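You operate a simulated robot arm through the tools that you are given. There is no shell and no other tool.

Carry out the task below with a simulated robot arm. There is one attempt and no reset: what you move stays moved.

## Task
Free the panel from the press and weight it on the yellow-tab blotter.
Fine: the knob ends wound up, the tray pushed in; the round weight from beside the press lies on the panel.
Where things are to end (x, y in the base frame): panel within 0.02 m of [0.36, -0.39].

Only the result counts: the job must be done as asked and must still hold three seconds after the hand-in. Knocking over, shifting, dropping, spilling or breaking anything else fails it.

## Robot
A 7-joint arm with a two-finger parallel gripper, fixed in place. Base frame: the origin is on the floor under the middle of its stand, x ahead of it, y to its left, z up; the work surface is at about z = 0.86. Units: m, degrees, N and s.
With the tool pointing down near the work surface it reaches from about 0.3 to 0.7 m from the base axis. Its first joint turns from -66.0 to 66.0 degrees. Payload 1.57 kg.
Tool frame: the origin (TCP) lies between the finger pads and is the grasp point; the fingertips stand 0.03 m ahead of it; z points along the fingers, y is the line along which they close. Largest opening 0.11 m; finger width 0.024, thickness 0.012; the body of the gripper, 0.048 by 0.112 m, starts 0.078 m behind the TCP.
Orientation is that of the tool frame in the base frame, as a unit quaternion [x, y, z, w]. With the fingers straight down and closing along the base's y, the tool's x points along the base's -x, its y along +y and its z along -z.

## Interface
- The arm moves only by the tool step_arm. Its arguments are lists of equal length, an entry for each row: "delta_pos": the shift along the tool's x, y, z in cm, a list of three; "rot": the turn, a rotation vector about the tool's x, y, z in degrees, a list of three; "jaw": the gripper command, from -1 (fully open) to 1 (shut), values between in proportion. In form: {"delta_pos": [[dx, dy, dz], ...], "rot": [[rx, ry, rz], ...], "jaw": [jaw, ...]}. A call has 1 to 20 rows; each row shifts and turns the commanded pose from where the row before left it, along the tool's axes as they then stand. A row lasts 0.2 s, in which the tool goes at most 0.05 m and 8.6 degrees; a call with a longer step from one row to the next is refused whole, and so is a gripper value outside its range. Where a pose cannot be reached the arm comes as near as it can. A force on the tool above 40 N (or 10 N above the force at the start of the call, whichever is more), or a blocked arm, ends the call early, and 0.2 s more pass. The fingers move at their own pace (about 0.108 m/s each) and stop on an object; they squeeze with about 24 N. The grip force told is the motor's: it shows also when the fingers shut on nothing. Time passes only in rows, and 0.2 s behind the last, so rows that do not move let the fingers close. The reply holds the time, the measured pose of the TCP, the force on the tool along the base axes, the opening and the grip force, in the units named above and with some noise, with the torque about the TCP (base axes, N m) and any sound that the robot's microphone picked up.
- Cameras (640 x 400 px; columns grow to the right, rows downward): "scene" is fixed at [0.1526, -0.3934, 1.3862]; the picture's right is [0.85, -0.53, 0.00], its down [-0.39, -0.62, -0.68] and it looks along [0.36, 0.58, -0.74] (base axes); focal length 214 px, centre (320, 200). "wrist" rides on the gripper at [0.07, 0.016, -0.141] in the tool frame; the picture's right is [-0.23, 0.97, 0.00], its down [-0.86, -0.20, -0.48] and it looks along [-0.47, -0.11, 0.88] (tool axes); focal length 222 px, centre (320, 200). There is no depth. A picture from a camera that has moved, and an enlarged one, comes with that camera's place and axes in the base frame and with its lens.
- grab_frame(camera): a new picture of that camera. The clock stands still meanwhile.
- close_up(camera, box): a new picture of the part [left, top, right, bottom] of that camera's present view, enlarged. The clock stands still meanwhile.
- finish_job(): hands the job in; it is judged then, once.

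Nothing tells you positions but the pictures and the camera data. Unless the task says otherwise, let go and move clear before handing in.

The tools are called after "Request:" as name(argument=value, ...) on one line, values as JSON. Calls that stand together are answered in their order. step_arm: Moves the arm, as the interface text tells. Its arguments: {"type":"object","properties":{"delta_pos":{"type":"array","items":{"type":"array","items":{"type":"number"}}},"rot":{"type":"array","items":{"type":"array","items":{"type":"number"}}},"jaw":{"type":"array","items":{"type":"number"}}},"required":["delta_pos","rot","jaw"]} The other tools are called the same way: grab_frame (camera) takes a picture; close_up (camera, box) takes an enlarged picture of a part of a camera's view; finish_job () hands the job in.

At the start:

```text
t: 0.0
tool_pos: [0.3446, 0.0449, 1.2351]
tool_rot: [0.0, 1.0, 0.0, -0.001]
contact_force: [1.1, 0.1, -0.5]
moment: [-0.03, 0.01, 0.04]
gripper_width: 0.1102
finger_force: 0.1
```

scene: 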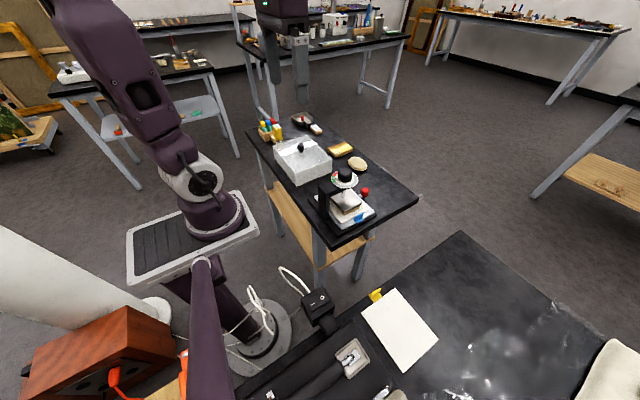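
wrist: 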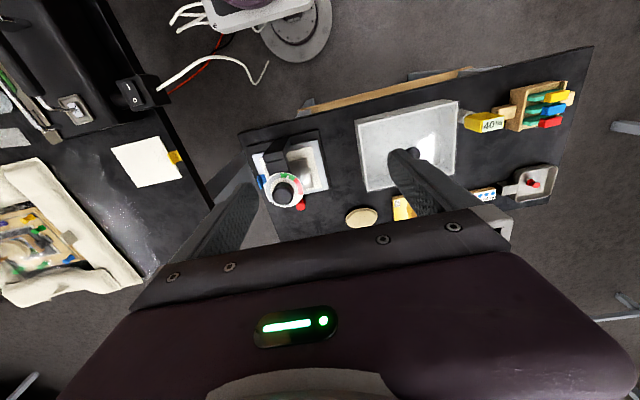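

I see a small bench with a press (white dial/knob, red button), a white box with a knob, and a separate table with a white blotter and yellow tab. I'll look closer before moving.

Request:
close_up(camera="scene", box=[240, 100, 420, 250])

Request:
close_up(camera="scene", box=[300, 150, 390, 240])

Request:
close_up(camera="wrist", box=[230, 110, 350, 230])

Request:
close_up(camera="wrist", box=[220, 40, 600, 250])

Request:
close_up(camera="scene", box=[320, 260, 480, 400])

```text
2.67 times, centred on (330, 175) of scene
camera zoom: at [0.1526, -0.3934, 1.3862], right [0.85, -0.53, 0.0], down [-0.39, -0.62, -0.68], along [0.36, 0.58, -0.74], focal length 572 px, centre (293, 267)
```

zoom: 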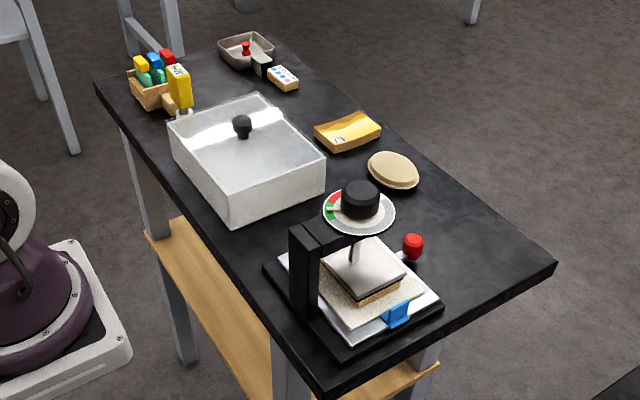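

```text
4.44 times, centred on (345, 195) of scene
camera zoom: at [0.1526, -0.3934, 1.3862], right [0.85, -0.53, 0.0], down [-0.39, -0.62, -0.68], along [0.36, 0.58, -0.74], focal length 953 px, centre (209, 222)
```

zoom: 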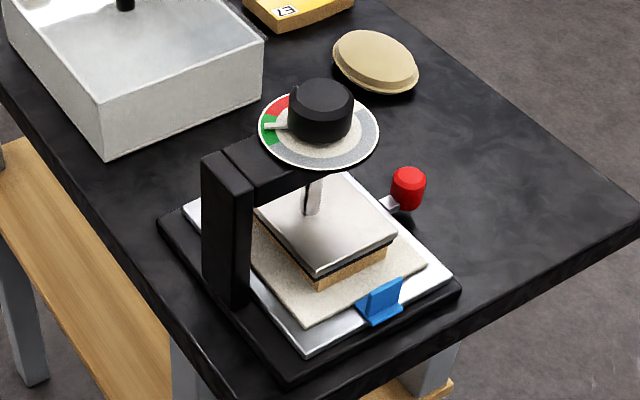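

```text
3.33 times, centred on (290, 170) of wrist
camera zoom: at [0.2753, 0.0609, 1.3764], right [0.23, 0.97, 0.0], down [0.86, -0.2, 0.48], along [0.47, -0.11, -0.88], focal length 740 px, centre (420, 300)
```

zoom: 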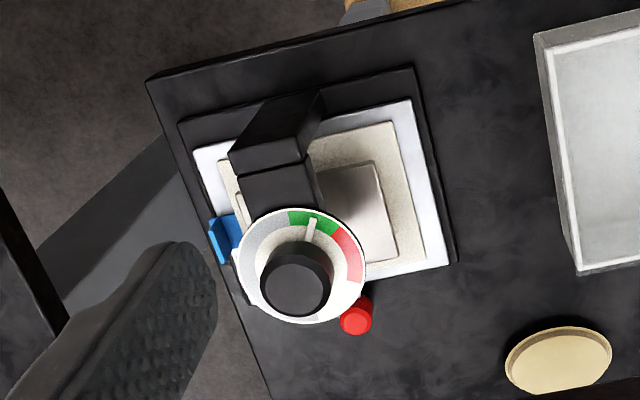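

```text
1.68 times, centred on (410, 145) of wrist
camera zoom: at [0.2753, 0.0609, 1.3764], right [0.23, 0.97, 0.0], down [0.86, -0.2, 0.48], along [0.47, -0.11, -0.88], focal length 374 px, centre (168, 293)
```

zoom: 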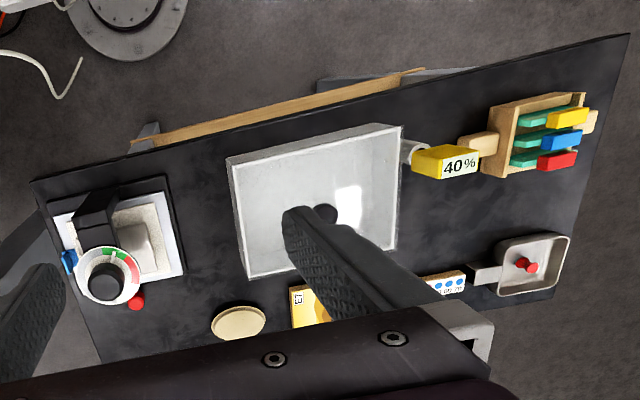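

```text
2.86 times, centred on (400, 330) of scene
camera zoom: at [0.1526, -0.3934, 1.3862], right [0.85, -0.53, 0.0], down [-0.39, -0.62, -0.68], along [0.36, 0.58, -0.74], focal length 613 px, centre (91, -171)
```

zoom: 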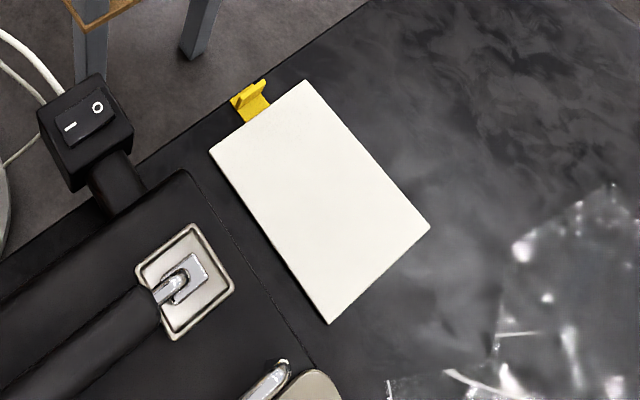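

The press sits aligned with the base axes: its post is on the robot side, the knob is near (0.45, -0.05, 1.0), and the red tray handle is on the +x side near (0.54, -0.05). I'll zoom in more to read the dial and the layers before moving.

Request:
close_up(camera="scene", box=[320, 160, 380, 230])

Request:
close_up(camera="wrist", box=[255, 160, 315, 215])

Request:
close_up(camera="scene", box=[325, 140, 380, 180])

```text
5.71 times, centred on (350, 195) of scene
camera zoom: at [0.1526, -0.3934, 1.3862], right [0.85, -0.53, 0.0], down [-0.39, -0.62, -0.68], along [0.36, 0.58, -0.74], focal length 1226 px, centre (149, 229)
```

zoom: 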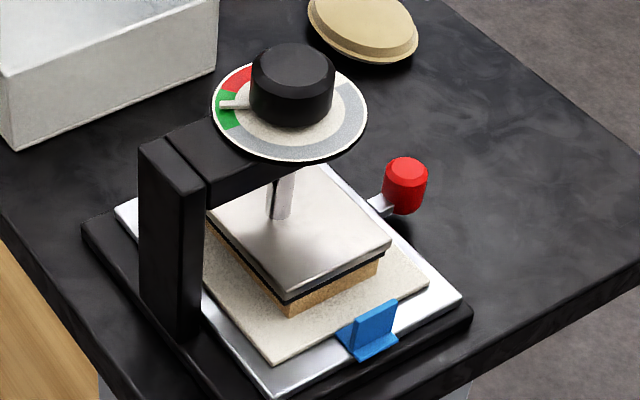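

```text
7.27 times, centred on (285, 188) of wrist
camera zoom: at [0.2753, 0.0609, 1.3764], right [0.23, 0.97, 0.0], down [0.86, -0.2, 0.48], along [0.47, -0.11, -0.88], focal length 1615 px, centre (574, 291)
```

zoom: 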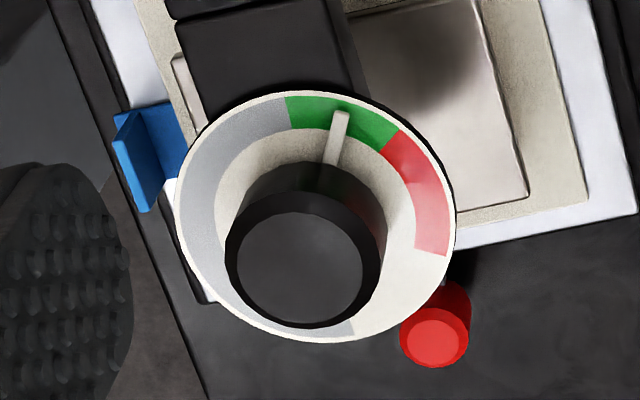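

```text
10.00 times, centred on (352, 160) of scene
camera zoom: at [0.1526, -0.3934, 1.3862], right [0.85, -0.53, 0.0], down [-0.39, -0.62, -0.68], along [0.36, 0.58, -0.74], focal length 2145 px, centre (-5, 600)
```

zoom: 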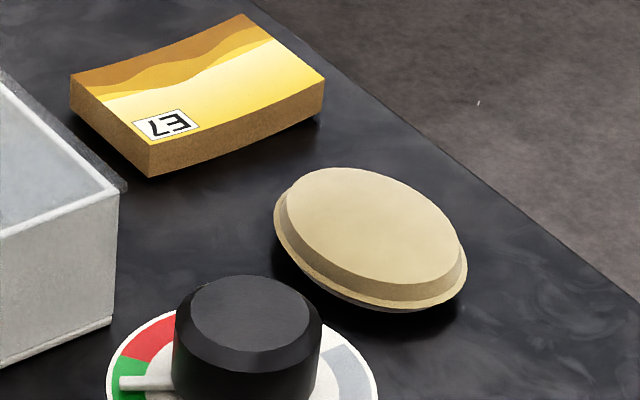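

The dial pointer sits in green; red lies clockwise and grey counter-clockwise, so winding up should be counter-clockwise to the end of the grey. I'll bring the wrist camera over the press for a better look.

Request:
step_arm(delta_pos=[[-1.375, -2.375, 1.0], [-1.375, -2.375, 1.0], [-1.375, -2.375, 1.0], [-1.375, -2.375, 1.0]], rot=[[0, 0, 0], [0, 0, 0], [0, 0, 0], [0, 0, 0]], jaw=[-1, -1, -1, -1])

Request:
grab_frame(camera="wrist")

Request:
grab_frame(camera="scene")

```text
t: 1.0
tool_pos: [0.399, -0.0512, 1.1955]
tool_rot: [-0.001, 1.0, 0.0, -0.001]
contact_force: [-0.2, -0.6, -0.2]
moment: [0.03, -0.02, -0.02]
gripper_width: 0.1102
finger_force: 0.1
```

```text
taken
camera wrist: at [0.3294, -0.0347, 1.3368], right [0.23, 0.97, 0.0], down [0.86, -0.2, 0.48], along [0.47, -0.11, -0.88], focal length 222 px, centre (320, 200)
```

wrist: 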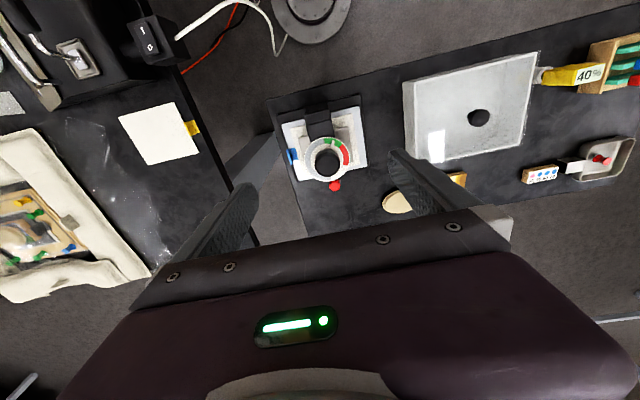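

```text
taken
```

scene: 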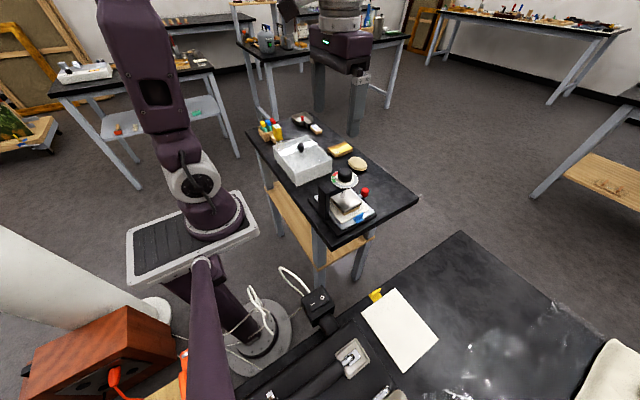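

The press is now nearly below the wrist camera; I'll zoom in for exact positions.

Request:
close_up(camera="wrist", box=[270, 90, 380, 200])

Request:
close_up(camera="wrist", box=[300, 130, 360, 195])

Request:
close_up(camera="wrist", box=[90, 0, 250, 180])

```text
3.64 times, centred on (325, 145) of wrist
camera zoom: at [0.3294, -0.0347, 1.3368], right [0.23, 0.97, 0.0], down [0.86, -0.2, 0.48], along [0.47, -0.11, -0.88], focal length 808 px, centre (302, 400)
```

zoom: 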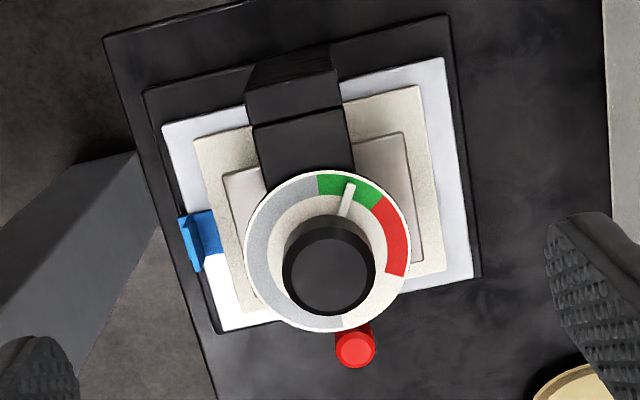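

```text
6.15 times, centred on (330, 162) of wrist
camera zoom: at [0.3294, -0.0347, 1.3368], right [0.23, 0.97, 0.0], down [0.86, -0.2, 0.48], along [0.47, -0.11, -0.88], focal length 1367 px, centre (258, 431)
```

zoom: 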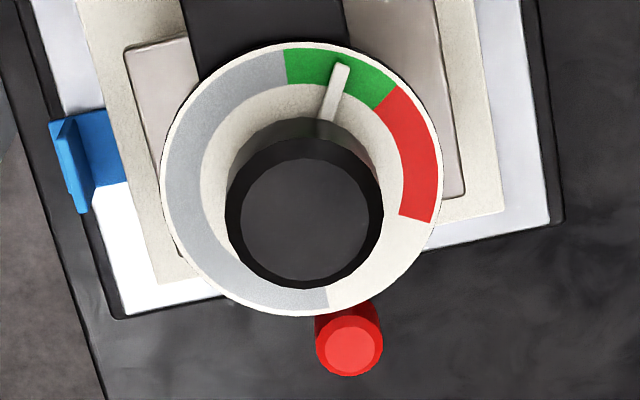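

```text
2.22 times, centred on (170, 90) of wrist
camera zoom: at [0.3294, -0.0347, 1.3368], right [0.23, 0.97, 0.0], down [0.86, -0.2, 0.48], along [0.47, -0.11, -0.88], focal length 494 px, centre (653, 444)
```

zoom: 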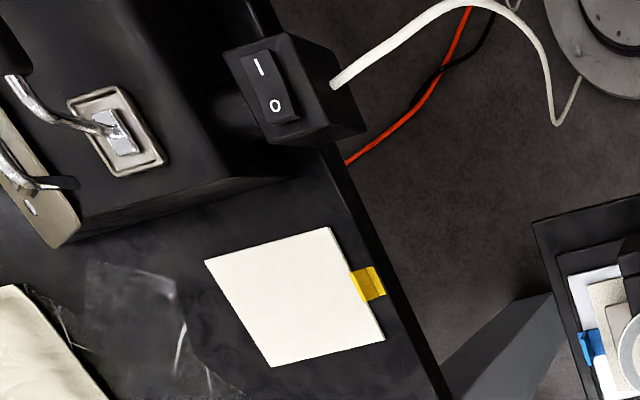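

Triangulating, I put the knob top at about (0.443, -0.049, 1.014), roughly 4 cm across, with the dial near z 0.987. Before gripping I'll turn the tool in free air to find how far the wrist can go and to see the press from other sides.

Request:
step_arm(delta_pos=[[0, 0, 0], [0, 0, 0], [0, 0, 0], [0, 0, 0], [0, 0, 0], [0, 0, 0], [0, 0, 0], [0, 0, 0], [0, 0, 0], [0, 0, 0], [0, 0, 0], [0, 0, 0]], rot=[[0, 0, -8.5], [0, 0, -8.5], [0, 0, -8.5], [0, 0, -8.5], [0, 0, -8.5], [0, 0, -8.5], [0, 0, -8.5], [0, 0, -8.5], [0, 0, -8.5], [0, 0, -8.5], [0, 0, -8.5], [0, 0, -8.5]], jaw=[-1, -1, -1, -1, -1, -1, -1, -1, -1, -1, -1, -1])

Request:
grab_frame(camera="wrist")

```text
t: 3.6
tool_pos: [0.4001, -0.0505, 1.1943]
tool_rot: [0.778, -0.628, 0.0, 0.0]
contact_force: [-0.2, -0.2, 0.2]
moment: [0.0, 0.03, 0.0]
gripper_width: 0.1097
finger_force: 0.2
```

```text
taken
camera wrist: at [0.399, -0.1222, 1.3362], right [-1.0, 0.02, 0.0], down [0.01, 0.88, 0.48], along [0.01, 0.48, -0.88], focal length 222 px, centre (320, 200)
```

wrist: 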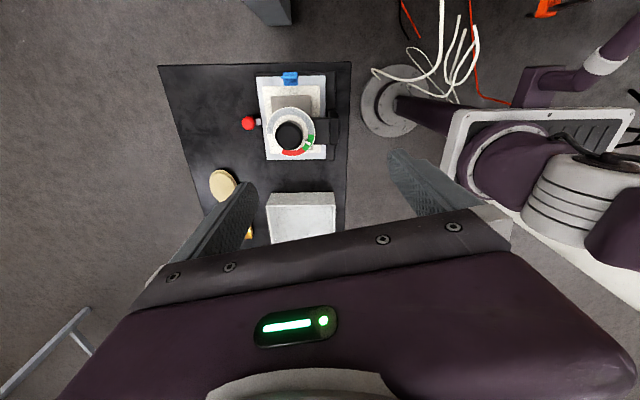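

The tool turned 102° counter-clockwise without trouble, and the camera now looks from the -y side. I'll zoom in on the press and weight from here and continue turning.

Request:
close_up(camera="wrist", box=[240, 65, 345, 165])

Request:
close_up(camera="wrist", box=[150, 60, 350, 240])

Request:
step_arm(delta_pos=[[0, 0, 0], [0, 0, 0], [0, 0, 0], [0, 0, 0], [0, 0, 0], [0, 0, 0], [0, 0, 0], [0, 0, 0], [0, 0, 0]], rot=[[0, 0, -8.5], [0, 0, -8.5], [0, 0, -8.5], [0, 0, -8.5], [0, 0, -8.5], [0, 0, -8.5], [0, 0, -8.5], [0, 0, -8.5], [0, 0, -8.5]], jaw=[-1, -1, -1, -1, -1, -1, -1, -1, -1])

Request:
grab_frame(camera="wrist")

```text
4.00 times, centred on (292, 115) of wrist
camera zoom: at [0.399, -0.1222, 1.3362], right [-1.0, 0.02, 0.0], down [0.01, 0.88, 0.48], along [0.01, 0.48, -0.88], focal length 888 px, centre (430, 540)
```

zoom: 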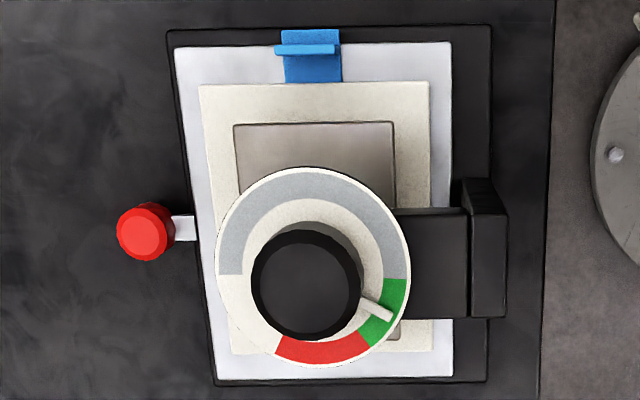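

```text
2.22 times, centred on (250, 150) of wrist
camera zoom: at [0.399, -0.1222, 1.3362], right [-1.0, 0.02, 0.0], down [0.01, 0.88, 0.48], along [0.01, 0.48, -0.88], focal length 494 px, centre (476, 311)
```

zoom: 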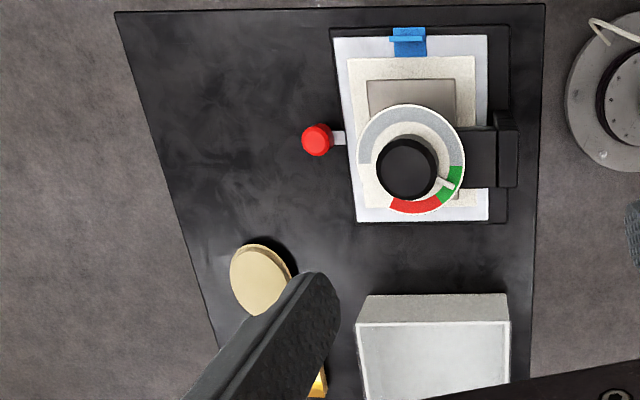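

```text
t: 5.6
tool_pos: [0.4013, -0.051, 1.1933]
tool_rot: [0.999, -0.036, -0.004, 0.002]
contact_force: [-0.1, -0.6, -0.2]
moment: [-0.03, 0.03, 0.01]
gripper_width: 0.11
finger_force: 0.0
```

```text
taken
camera wrist: at [0.4704, -0.0717, 1.3336], right [-0.3, -0.96, 0.0], down [-0.83, 0.26, 0.49], along [-0.46, 0.14, -0.87], focal length 222 px, centre (320, 200)
```

wrist: 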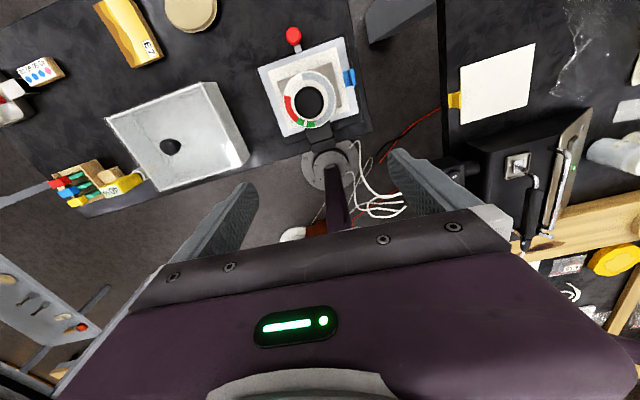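

The wrist limit lies near -176° from the start orientation, so one sweep of the knob should fit if I begin turned the other way. I'll turn back to about +45° (clockwise) with a partial jaw opening.

Request:
step_arm(delta_pos=[[0, 0, 0], [0, 0, 0], [0, 0, 0], [0, 0, 0], [0, 0, 0], [0, 0, 0], [0, 0, 0], [0, 0, 0], [0, 0, 0], [0, 0, 0], [0, 0, 0], [0, 0, 0], [0, 0, 0], [0, 0, 0], [0, 0, 0], [0, 0, 0], [0, 0, 0], [0, 0, 0], [0, 0, 0], [0, 0, 0]], rot=[[0, 0, 8.5], [0, 0, 8.5], [0, 0, 8.5], [0, 0, 8.5], [0, 0, 8.5], [0, 0, 8.5], [0, 0, 8.5], [0, 0, 8.5], [0, 0, 8.5], [0, 0, 8.5], [0, 0, 8.5], [0, 0, 8.5], [0, 0, 8.5], [0, 0, 8.5], [0, 0, 8.5], [0, 0, 8.5], [0, 0, 8.5], [0, 0, 8.5], [0, 0, 8.5], [0, 0, 8.5]], jaw=[-1, -1, -1, -1, -1, -1, -1, -1, -1, -1, -1, -1, -1, -1, -1, -1, -1, -1, -1, -1])

Request:
step_arm(delta_pos=[[0, 0, 0], [0, 0, 0], [0, 0, 0], [0, 0, 0], [0, 0, 0], [0, 0, 0]], rot=[[0, 0, 8.5], [0, 0, 8.5], [0, 0, 8.5], [0, 0, 8.5], [0, 0, 8.5], [0, 0, 8.5]], jaw=[-0.1, -0.1, -0.1, -0.1, -0.1, -0.1])

Request:
grab_frame(camera="wrist")

```text
t: 9.8
tool_pos: [0.4003, -0.0508, 1.1957]
tool_rot: [-0.072, 0.997, 0.0, -0.001]
contact_force: [0.1, -0.2, -0.6]
moment: [0.01, -0.04, 0.02]
gripper_width: 0.1101
finger_force: 0.1
```

```text
t: 11.2
tool_pos: [0.4008, -0.0509, 1.1954]
tool_rot: [0.364, 0.931, 0.001, 0.0]
contact_force: [-0.2, 0.4, 0.4]
moment: [0.01, 0.02, 0.0]
gripper_width: 0.0605
finger_force: 0.1
```

```text
taken
camera wrist: at [0.3605, 0.0089, 1.3367], right [0.83, 0.56, 0.0], down [0.49, -0.73, 0.48], along [0.27, -0.4, -0.88], focal length 222 px, centre (320, 200)
```

wrist: 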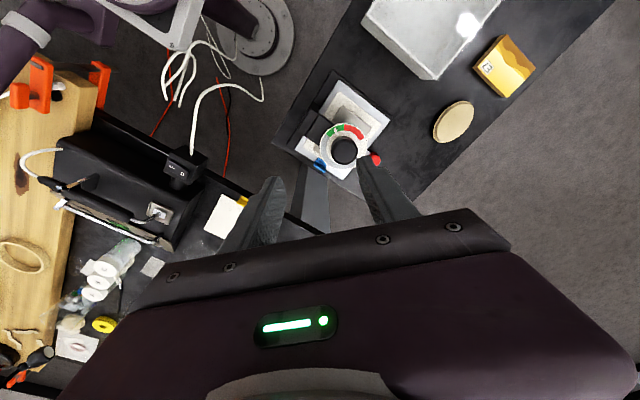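

The tool is at +42.5° with a 6 cm opening. One more close-up from this angle to fix the knob's centre before descending.

Request:
close_up(camera="wrist", box=[310, 110, 380, 180])

```text
5.71 times, centred on (345, 145) of wrist
camera zoom: at [0.3605, 0.0089, 1.3367], right [0.83, 0.56, 0.0], down [0.49, -0.73, 0.48], along [0.27, -0.4, -0.88], focal length 1269 px, centre (177, 514)
```

zoom: 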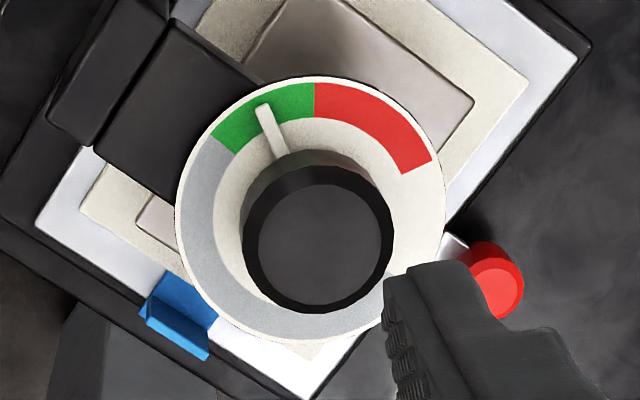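

All views agree on the knob axis at about (0.444, -0.050), top z ≈ 1.014, dial z ≈ 0.989. I'll move over it with the fingertips about 2 cm above the knob and check alignment.

Request:
step_arm(delta_pos=[[-0.79, 0.76, 3.25], [-0.79, 0.76, 3.25], [-0.79, 0.76, 3.25], [-0.79, 0.76, 3.25], [0, 0, 0]], rot=[[0, 0, 0], [0, 0, 0], [0, 0, 0], [0, 0, 0], [0, 0, 0]], jaw=[-0.1, -0.1, -0.1, -0.1, -0.1])

Request:
grab_frame(camera="wrist")

Request:
close_up(camera="scene", box=[300, 130, 400, 230])

```text
t: 12.4
tool_pos: [0.4461, -0.0483, 1.0631]
tool_rot: [0.363, 0.932, 0.001, 0.001]
contact_force: [0.0, -0.6, 0.7]
moment: [-0.04, 0.0, -0.03]
gripper_width: 0.0607
finger_force: 0.0
```

```text
taken
camera wrist: at [0.4049, 0.0106, 1.2056], right [0.83, 0.56, 0.0], down [0.5, -0.72, 0.48], along [0.27, -0.39, -0.88], focal length 222 px, centre (320, 200)
```

wrist: 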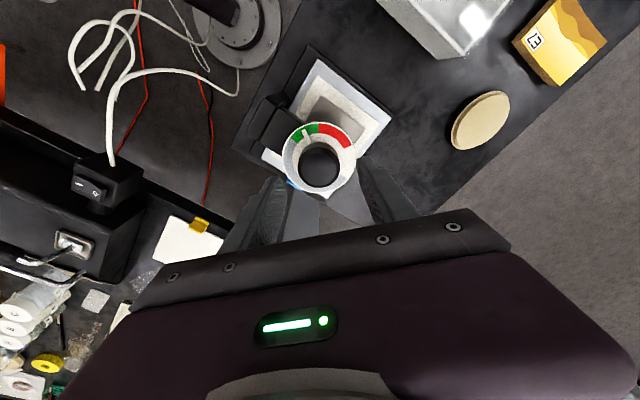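

```text
4.00 times, centred on (350, 180) of scene
camera zoom: at [0.1526, -0.3934, 1.3862], right [0.85, -0.53, 0.0], down [-0.39, -0.62, -0.68], along [0.36, 0.58, -0.74], focal length 858 px, centre (200, 280)
```

zoom: 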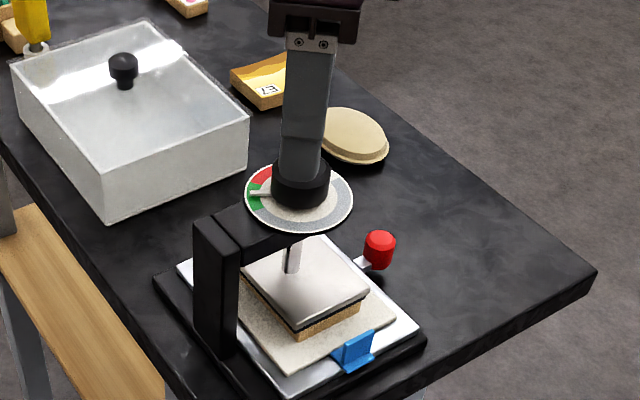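

The gripper is centred above the knob as far as I can tell; I'll check the offset once more with a zoom.

Request:
close_up(camera="wrist", box=[270, 110, 370, 210])

```text
4.00 times, centred on (320, 160) of wrist
camera zoom: at [0.4049, 0.0106, 1.2056], right [0.83, 0.56, 0.0], down [0.5, -0.72, 0.48], along [0.27, -0.39, -0.88], focal length 888 px, centre (320, 360)
```

zoom: 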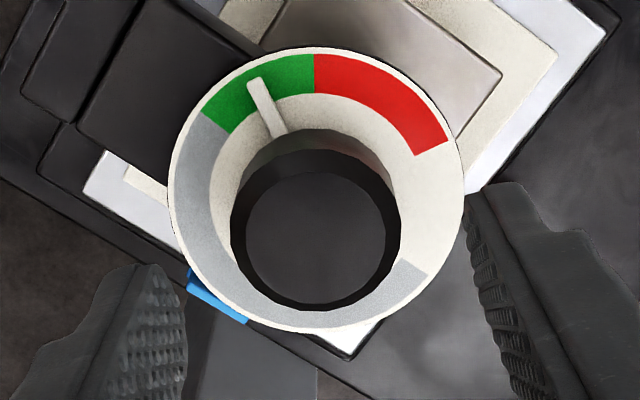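

The tool axis is about 1.5 mm off along its y; I'll correct that, descend so the fingertips stay about 6 mm above the dial, and close on the knob.

Request:
step_arm(delta_pos=[[0, -0.15, 1.0], [0, 0, 1.0], [0, 0, 1.0], [0, 0, 0.9], [0, 0, 0]], rot=[[0, 0, 0], [0, 0, 0], [0, 0, 0], [0, 0, 0], [0, 0, 0]], jaw=[-0.1, -0.1, -0.1, -0.1, -0.1])

Request:
step_arm(delta_pos=[[0, 0, 0], [0, 0, 0], [0, 0, 0], [0, 0, 0]], rot=[[0, 0, 0], [0, 0, 0], [0, 0, 0], [0, 0, 0]], jaw=[0.3, 0.6, 1, 1])

Request:
grab_frame(camera="wrist")

Request:
close_up(camera="scene", box=[310, 140, 390, 230])

```text
t: 13.6
tool_pos: [0.4424, -0.0506, 1.0268]
tool_rot: [0.363, 0.932, 0.0, -0.001]
contact_force: [0.7, 0.3, -0.5]
moment: [0.01, 0.01, 0.0]
gripper_width: 0.0604
finger_force: 0.1
```

```text
t: 14.6
tool_pos: [0.4431, -0.0485, 1.0266]
tool_rot: [0.362, 0.932, 0.001, 0.001]
contact_force: [11.1, 13.5, -6.9]
moment: [0.21, -0.73, 0.02]
gripper_width: 0.0395
finger_force: 44.4
```

```text
taken
camera wrist: at [0.4034, 0.0099, 1.1677], right [0.82, 0.57, 0.0], down [0.5, -0.72, 0.48], along [0.27, -0.39, -0.88], focal length 222 px, centre (320, 200)
```

wrist: 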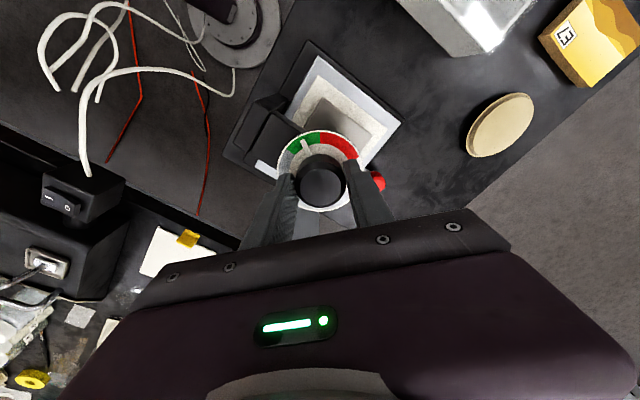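

```text
4.44 times, centred on (350, 185) of scene
camera zoom: at [0.153, -0.393, 1.3863], right [0.85, -0.53, 0.0], down [-0.39, -0.62, -0.68], along [0.36, 0.58, -0.74], focal length 953 px, centre (187, 267)
```

zoom: 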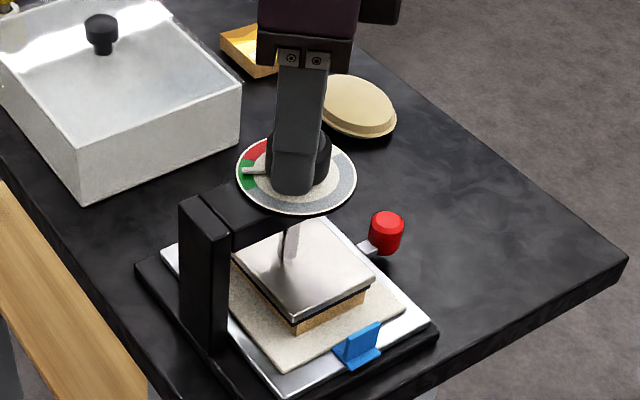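

The fingers gripped the knob (39.5 mm wide) but there is about 17 N sideways along the tool's +y, so my correction was in the wrong direction. I'll shift back to relieve that.

Request:
step_arm(delta_pos=[[0, 0.1, 0], [0, 0.07, 0], [0, 0, 0]], rot=[[0, 0, 0], [0, 0, 0], [0, 0, 0]], jaw=[1, 1, 1])

```text
t: 15.4
tool_pos: [0.4432, -0.0486, 1.0261]
tool_rot: [0.363, 0.932, 0.0, 0.001]
contact_force: [4.1, 10.0, 13.0]
moment: [0.82, 0.68, 0.0]
gripper_width: 0.0393
finger_force: 44.8
```

Request:
step_arm(delta_pos=[[0, 0.1, 0], [0, 0.1, 0], [0, 0, 0]], rot=[[0, 0, 0], [0, 0, 0], [0, 0, 0]], jaw=[1, 1, 1])

```text
t: 16.2
tool_pos: [0.4451, -0.0493, 1.0264]
tool_rot: [0.363, 0.932, -0.001, -0.001]
contact_force: [-14.9, -5.4, 30.5]
moment: [-0.15, 0.25, -0.05]
gripper_width: 0.0396
finger_force: 44.6
```

Request:
step_arm(delta_pos=[[0, -0.1, 0], [0, 0, 0]], rot=[[0, 0, 0], [0, 0, 0]], jaw=[1, 1])

Request:
close_up(camera="scene", box=[310, 140, 390, 230])

```text
t: 16.8
tool_pos: [0.4438, -0.0487, 1.0259]
tool_rot: [0.362, 0.932, 0.0, 0.001]
contact_force: [-12.4, -8.2, 27.8]
moment: [-0.18, 0.5, -0.01]
gripper_width: 0.0396
finger_force: 44.8
```

```text
4.44 times, centred on (350, 185) of scene
camera zoom: at [0.1519, -0.3936, 1.3863], right [0.85, -0.53, 0.0], down [-0.39, -0.62, -0.68], along [0.36, 0.58, -0.74], focal length 953 px, centre (187, 267)
```

zoom: 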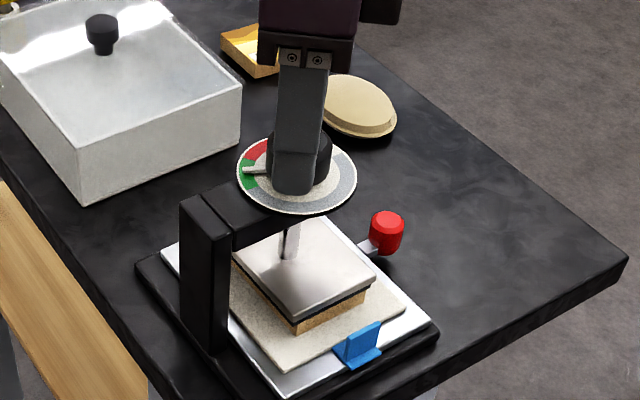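

The press hasn't moved, but some internal force remains. I'll open slightly to release it and re-close to centre cleanly.

Request:
step_arm(delta_pos=[[0, 0, 0], [0, 0, 0], [0, 0, 0]], rot=[[0, 0, 0], [0, 0, 0], [0, 0, 0]], jaw=[0, 0, 0])

Request:
close_up(camera="wrist", box=[270, 110, 370, 230])

```text
t: 17.6
tool_pos: [0.4447, -0.0487, 1.0258]
tool_rot: [0.362, 0.932, 0.0, 0.0]
contact_force: [-0.7, 0.3, -0.2]
moment: [0.03, -0.02, -0.01]
gripper_width: 0.0549
finger_force: 0.1
```

```text
3.33 times, centred on (320, 170) of wrist
camera zoom: at [0.4044, 0.0106, 1.1672], right [0.83, 0.56, 0.0], down [0.5, -0.72, 0.48], along [0.27, -0.39, -0.88], focal length 740 px, centre (320, 300)
```

zoom: 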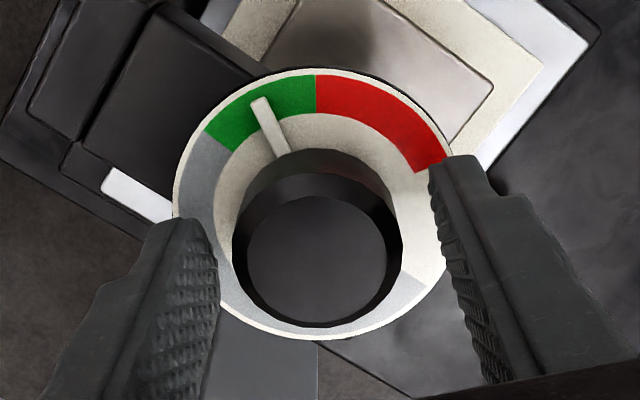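

Request:
step_arm(delta_pos=[[0, -0.08, 0], [0, 0, 0], [0, 0, 0], [0, 0, 0]], rot=[[0, 0, 0], [0, 0, 0], [0, 0, 0], [0, 0, 0]], jaw=[0.1, 0.2, 0.3, 0.4])

Request:
step_arm(delta_pos=[[0, 0, 0], [0, 0, 0]], rot=[[0, 0, 0], [0, 0, 0]], jaw=[1, 1])

```text
t: 18.6
tool_pos: [0.444, -0.049, 1.0268]
tool_rot: [0.362, 0.932, 0.001, 0.0]
contact_force: [-0.8, -0.1, 0.6]
moment: [-0.07, -0.05, 0.01]
gripper_width: 0.0396
finger_force: 44.5
```

```text
t: 19.2
tool_pos: [0.4438, -0.0496, 1.0262]
tool_rot: [0.363, 0.932, 0.0, -0.001]
contact_force: [-1.1, -1.0, 0.4]
moment: [-0.04, 0.0, 0.0]
gripper_width: 0.0397
finger_force: 44.8
```

Now the grip is clean with no side force, centred at (0.444, -0.049). I'll start turning counter-clockwise and check the dial and platen.

Request:
step_arm(delta_pos=[[0, 0, 0], [0, 0, 0], [0, 0, 0], [0, 0, 0], [0, 0, 0], [0, 0, 0]], rot=[[0, 0, -5], [0, 0, -5], [0, 0, -5], [0, 0, -5], [0, 0, -5], [0, 0, -5]], jaw=[1, 1, 1, 1, 1, 1])

Request:
close_up(camera="scene", box=[310, 140, 390, 230])

Request:
close_up(camera="wrist", box=[270, 110, 370, 230])

```text
t: 20.6
tool_pos: [0.444, -0.0483, 1.0265]
tool_rot: [0.107, 0.994, 0.0, 0.0]
contact_force: [-7.8, -8.5, -1.2]
moment: [-0.36, -0.79, -0.02]
gripper_width: 0.0393
finger_force: 44.6
```

```text
4.44 times, centred on (350, 185) of scene
camera zoom: at [0.1523, -0.3936, 1.3862], right [0.85, -0.53, 0.0], down [-0.39, -0.62, -0.68], along [0.36, 0.58, -0.74], focal length 953 px, centre (187, 267)
```

zoom: 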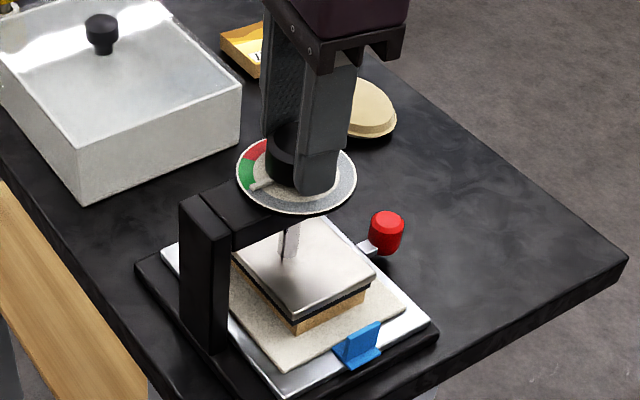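

```text
3.33 times, centred on (320, 170) of wrist
camera zoom: at [0.3794, -0.0186, 1.1673], right [0.43, 0.9, 0.0], down [0.79, -0.38, 0.48], along [0.43, -0.21, -0.88], focal length 740 px, centre (320, 300)
```

zoom: 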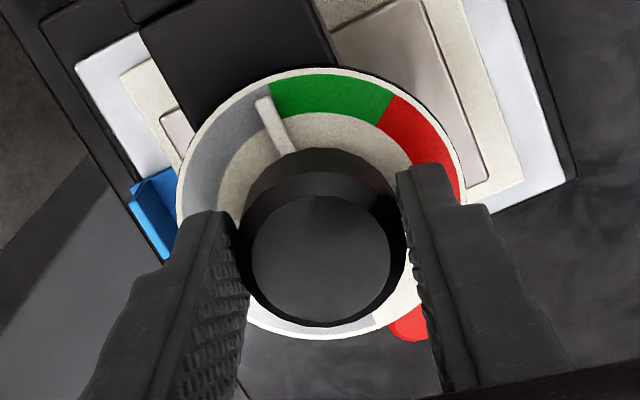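

The pointer follows and is entering the grey zone. I'll keep turning counter-clockwise.

Request:
step_arm(delta_pos=[[0, 0, 0], [0, 0, 0], [0, 0, 0], [0, 0, 0], [0, 0, 0], [0, 0, 0], [0, 0, 0], [0, 0, 0], [0, 0, 0], [0, 0, 0], [0, 0, 0], [0, 0, 0]], rot=[[0, 0, -5], [0, 0, -5], [0, 0, -5], [0, 0, -5], [0, 0, -5], [0, 0, -5], [0, 0, -5], [0, 0, -5], [0, 0, -5], [0, 0, -5], [0, 0, -5], [0, 0, -5]], jaw=[1, 1, 1, 1, 1, 1, 1, 1, 1, 1, 1, 1])

Request:
close_up(camera="scene", box=[310, 140, 390, 230])

Request:
close_up(camera="wrist", box=[270, 110, 370, 230])

```text
t: 23.2
tool_pos: [0.4447, -0.0497, 1.0264]
tool_rot: [-0.403, 0.915, -0.001, 0.0]
contact_force: [-5.7, -29.7, -3.1]
moment: [-0.89, 0.79, -0.02]
gripper_width: 0.0393
finger_force: 44.4
```

```text
4.44 times, centred on (350, 185) of scene
camera zoom: at [0.1525, -0.3942, 1.386], right [0.85, -0.53, 0.0], down [-0.39, -0.62, -0.68], along [0.36, 0.58, -0.74], focal length 953 px, centre (187, 267)
```

zoom: 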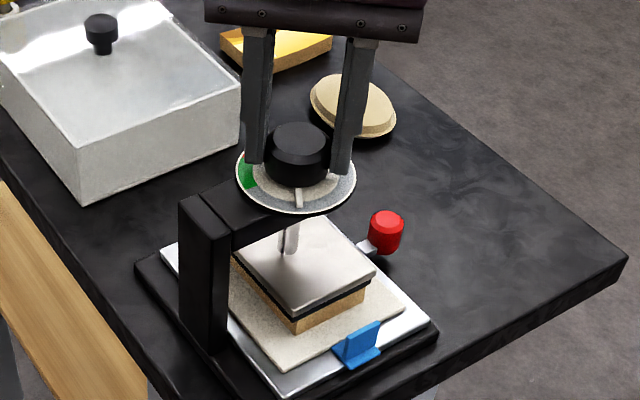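

```text
3.33 times, centred on (320, 170) of wrist
camera zoom: at [0.3855, -0.0907, 1.1674], right [-0.56, 0.83, 0.0], down [0.72, 0.5, 0.48], along [0.4, 0.27, -0.88], focal length 740 px, centre (320, 300)
```

zoom: 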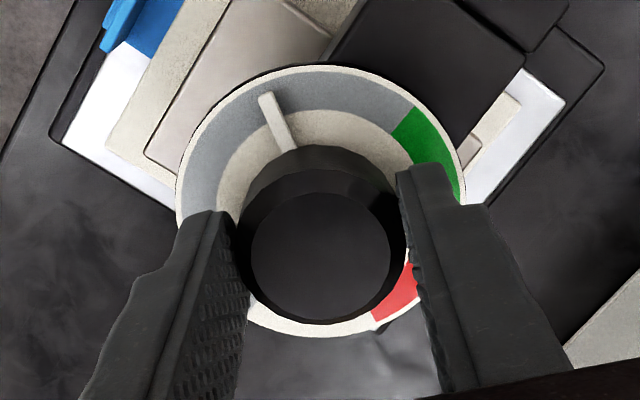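

Turning works (pointer well into grey), but a sideways force of about 30 N toward -y has built up. I'll shift the commanded pose a couple of millimetres to relieve it before going on.

Request:
step_arm(delta_pos=[[0.09, -0.05, 0], [0.09, -0.05, 0], [0, 0, 0]], rot=[[0, 0, 0], [0, 0, 0], [0, 0, 0]], jaw=[1, 1, 1])

```text
t: 24.0
tool_pos: [0.4449, -0.0497, 1.0255]
tool_rot: [-0.404, 0.915, 0.0, 0.002]
contact_force: [0.1, -11.1, 12.9]
moment: [-0.58, 0.69, -0.01]
gripper_width: 0.0394
finger_force: 43.8
```

Request:
step_arm(delta_pos=[[0.05, -0.03, -0.05], [0, 0, 0], [0, 0, 0], [0, 0, 0], [0, 0, 0], [0, 0, 0], [0, 0, 0]], rot=[[0, 0, 0], [0, 0, -5], [0, 0, -5], [0, 0, -5], [0, 0, -5], [0, 0, -5], [0, 0, -5]], jaw=[1, 1, 1, 1, 1, 1, 1])

```text
t: 25.6
tool_pos: [0.4441, -0.0508, 1.0258]
tool_rot: [-0.627, 0.779, 0.0, 0.001]
contact_force: [20.4, 15.3, -22.0]
moment: [0.45, -0.03, -0.01]
gripper_width: 0.0393
finger_force: 44.6
```

Forces are building up again, so I'll release, re-centre on the knob axis, and re-grip.

Request:
step_arm(delta_pos=[[0, 0, 0], [0, 0, 0], [0, 0, 0]], rot=[[0, 0, 0], [0, 0, 0], [0, 0, 0]], jaw=[0.05, 0.05, 0.05])

Request:
close_up(camera="wrist", box=[270, 110, 370, 230])

Request:
close_up(camera="scene", box=[310, 140, 390, 230])

```text
t: 26.4
tool_pos: [0.4425, -0.0521, 1.0275]
tool_rot: [-0.626, 0.78, 0.0, 0.0]
contact_force: [-0.4, 1.6, -0.5]
moment: [-0.03, 0.03, -0.03]
gripper_width: 0.0524
finger_force: 0.1
```

```text
3.33 times, centred on (320, 170) of wrist
camera zoom: at [0.4124, -0.1163, 1.168], right [-0.9, 0.43, 0.0], down [0.38, 0.79, 0.48], along [0.21, 0.43, -0.88], focal length 740 px, centre (320, 300)
```

zoom: 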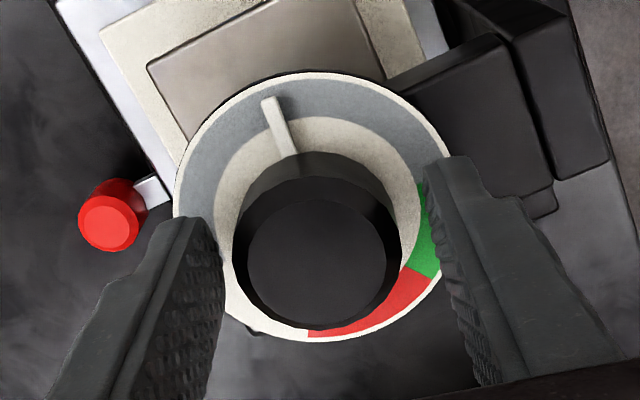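

```text
4.44 times, centred on (350, 185) of scene
camera zoom: at [0.1526, -0.3934, 1.3862], right [0.85, -0.53, 0.0], down [-0.39, -0.62, -0.68], along [0.36, 0.58, -0.74], focal length 953 px, centre (187, 267)
```

zoom: 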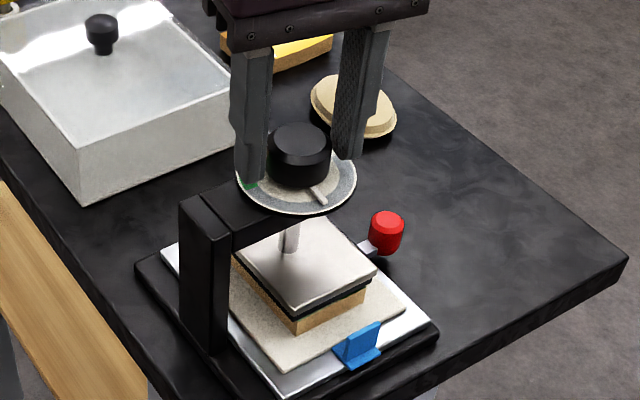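

Request:
step_arm(delta_pos=[[-0.3, -0.09, 0.1], [0, 0, 0], [0, 0, 0], [0, 0, 0], [0, 0, 0], [0, 0, 0]], rot=[[0, 0, 0], [0, 0, 0], [0, 0, 0], [0, 0, 0], [0, 0, 0], [0, 0, 0]], jaw=[0.05, 0.1, 0.2, 0.3, 0.4, 0.4])

Request:
step_arm(delta_pos=[[0, 0, 0], [0, 0, 0]], rot=[[0, 0, 0], [0, 0, 0]], jaw=[0.6, 1])

```text
t: 27.8
tool_pos: [0.445, -0.0481, 1.0251]
tool_rot: [-0.626, 0.78, 0.0, 0.001]
contact_force: [1.8, -0.2, -3.1]
moment: [0.03, -0.03, 0.03]
gripper_width: 0.0395
finger_force: 44.4
```

```text
t: 28.4
tool_pos: [0.4436, -0.0485, 1.0244]
tool_rot: [-0.626, 0.78, 0.0, 0.0]
contact_force: [2.4, -0.6, -2.6]
moment: [0.01, -0.09, -0.02]
gripper_width: 0.0392
finger_force: 44.4
```

The re-grip is clean. I'll continue turning in moderate arcs.

Request:
step_arm(delta_pos=[[0, 0, 0], [0, 0, 0], [0, 0, 0], [0, 0, 0], [0, 0, 0], [0, 0, 0], [0, 0, 0], [0, 0, 0]], rot=[[0, 0, -5], [0, 0, -5], [0, 0, -5], [0, 0, -5], [0, 0, -5], [0, 0, -5], [0, 0, -5], [0, 0, -5]], jaw=[1, 1, 1, 1, 1, 1, 1, 1])

Request:
close_up(camera="scene", box=[310, 140, 390, 230])

Request:
close_up(camera="wrist", box=[270, 110, 370, 230])

```text
t: 30.2
tool_pos: [0.4444, -0.0486, 1.026]
tool_rot: [0.855, -0.519, -0.001, 0.0]
contact_force: [-11.3, 6.8, 5.8]
moment: [-0.28, -0.02, -0.03]
gripper_width: 0.0394
finger_force: 44.4
```

```text
4.44 times, centred on (350, 185) of scene
camera zoom: at [0.1522, -0.3932, 1.3864], right [0.85, -0.53, 0.0], down [-0.39, -0.62, -0.68], along [0.36, 0.58, -0.74], focal length 953 px, centre (187, 267)
```

zoom: 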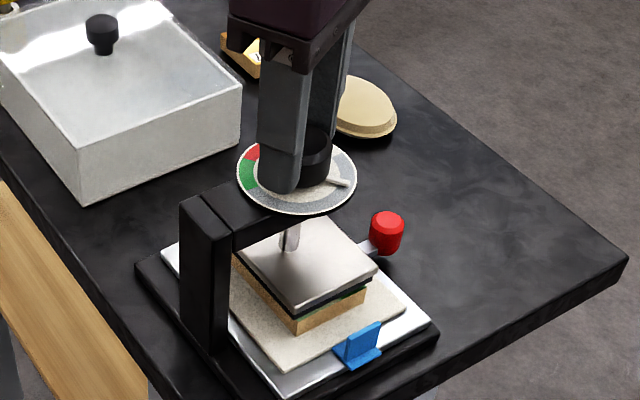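

```text
3.33 times, centred on (320, 170) of wrist
camera zoom: at [0.4626, -0.1182, 1.1667], right [-0.97, -0.25, 0.0], down [-0.22, 0.85, 0.48], along [-0.12, 0.46, -0.88], focal length 740 px, centre (320, 300)
```

zoom: 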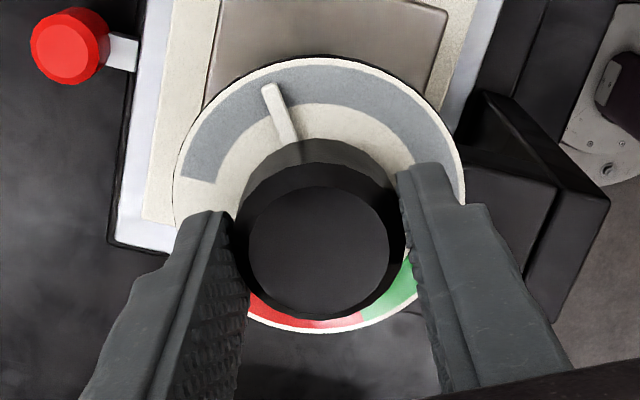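

The platen is now lifting off the panel. About 50° of grey remain; I'll keep going.

Request:
step_arm(delta_pos=[[0, 0, 0], [0, 0, 0], [0, 0, 0], [0, 0, 0], [0, 0, 0], [0, 0, 0], [0, 0, 0]], rot=[[0, 0, -5], [0, 0, -5], [0, 0, -5], [0, 0, -5], [0, 0, -5], [0, 0, -5], [0, 0, -5]], jaw=[1, 1, 1, 1, 1, 1, 1])

Request:
close_up(camera="scene", box=[310, 140, 390, 230])

Request:
close_up(camera="wrist", box=[270, 110, 370, 230])

```text
t: 31.8
tool_pos: [0.4431, -0.049, 1.0264]
tool_rot: [0.972, -0.237, -0.002, 0.001]
contact_force: [-24.0, 4.1, -8.5]
moment: [0.18, 0.19, -0.03]
gripper_width: 0.0394
finger_force: 44.6
```

```text
4.44 times, centred on (350, 185) of scene
camera zoom: at [0.152, -0.3933, 1.3863], right [0.85, -0.53, 0.0], down [-0.39, -0.62, -0.68], along [0.36, 0.58, -0.74], focal length 953 px, centre (187, 267)
```

zoom: 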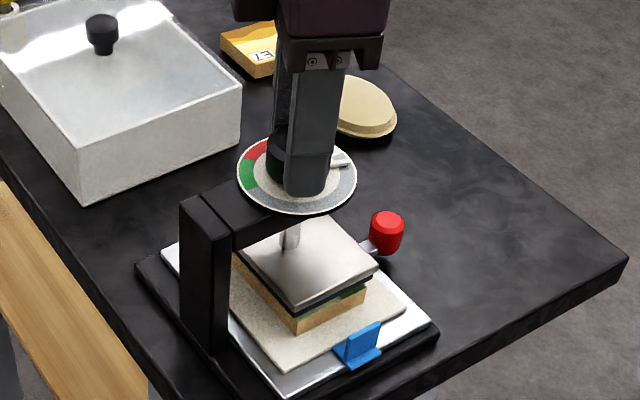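

```text
3.33 times, centred on (320, 170) of wrist
camera zoom: at [0.4992, -0.096, 1.1666], right [-0.65, -0.76, 0.0], down [-0.67, 0.57, 0.48], along [-0.37, 0.31, -0.88], focal length 740 px, centre (320, 300)
```

zoom: 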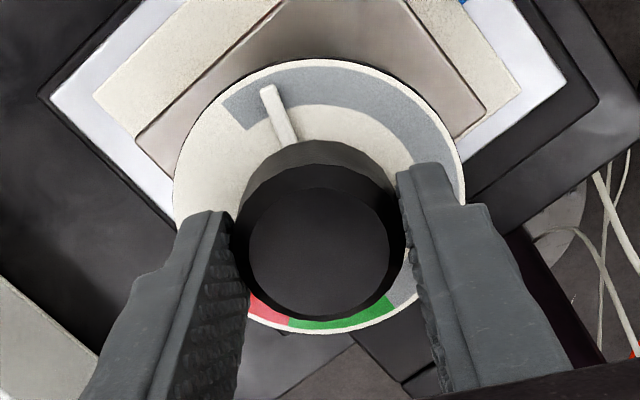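

About 20° of grey remains. I'll relieve the side force a little and turn the rest in small steps, watching for a stop.

Request:
step_arm(delta_pos=[[-0.13, 0.07, 0], [0, 0, 0], [0, 0, 0], [0, 0, 0], [0, 0, 0]], rot=[[0, 0, 0], [0, 0, -4], [0, 0, -4], [0, 0, -4], [0, 0, -3]], jaw=[1, 1, 1, 1, 1])

Request:
close_up(camera="scene", box=[310, 140, 390, 230])

Request:
close_up(camera="wrist", box=[270, 110, 370, 230])

```text
t: 33.0
tool_pos: [0.4447, -0.0501, 1.0256]
tool_rot: [0.994, -0.109, 0.0, 0.0]
contact_force: [-0.5, -7.2, -31.6]
moment: [-0.22, -0.5, -0.05]
gripper_width: 0.0393
finger_force: 44.8
```

```text
4.44 times, centred on (350, 185) of scene
camera zoom: at [0.153, -0.3937, 1.3861], right [0.85, -0.53, 0.0], down [-0.39, -0.62, -0.68], along [0.36, 0.58, -0.74], focal length 953 px, centre (187, 267)
```

zoom: 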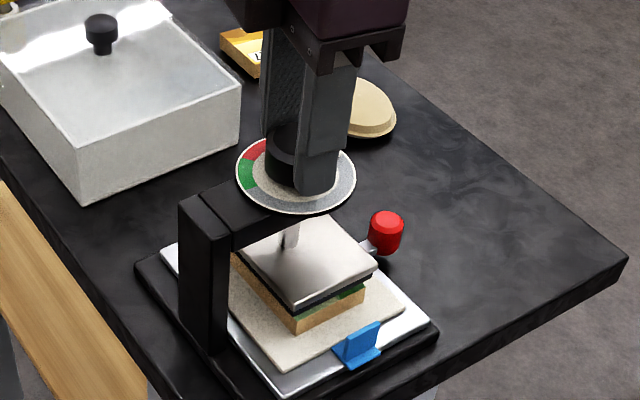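

```text
3.33 times, centred on (320, 170) of wrist
camera zoom: at [0.5087, -0.0807, 1.167], right [-0.43, -0.9, 0.0], down [-0.79, 0.38, 0.48], along [-0.43, 0.21, -0.88], focal length 740 px, centre (320, 300)
```

zoom: 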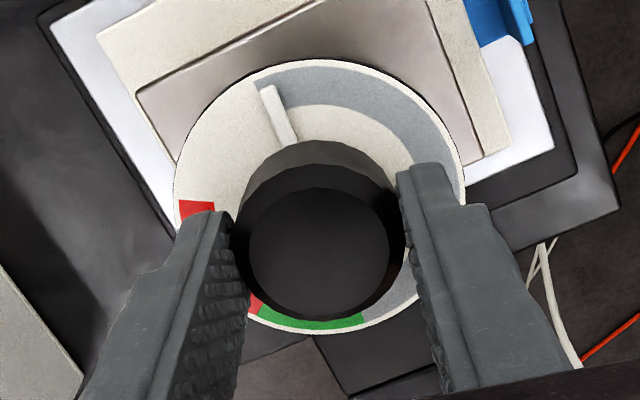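

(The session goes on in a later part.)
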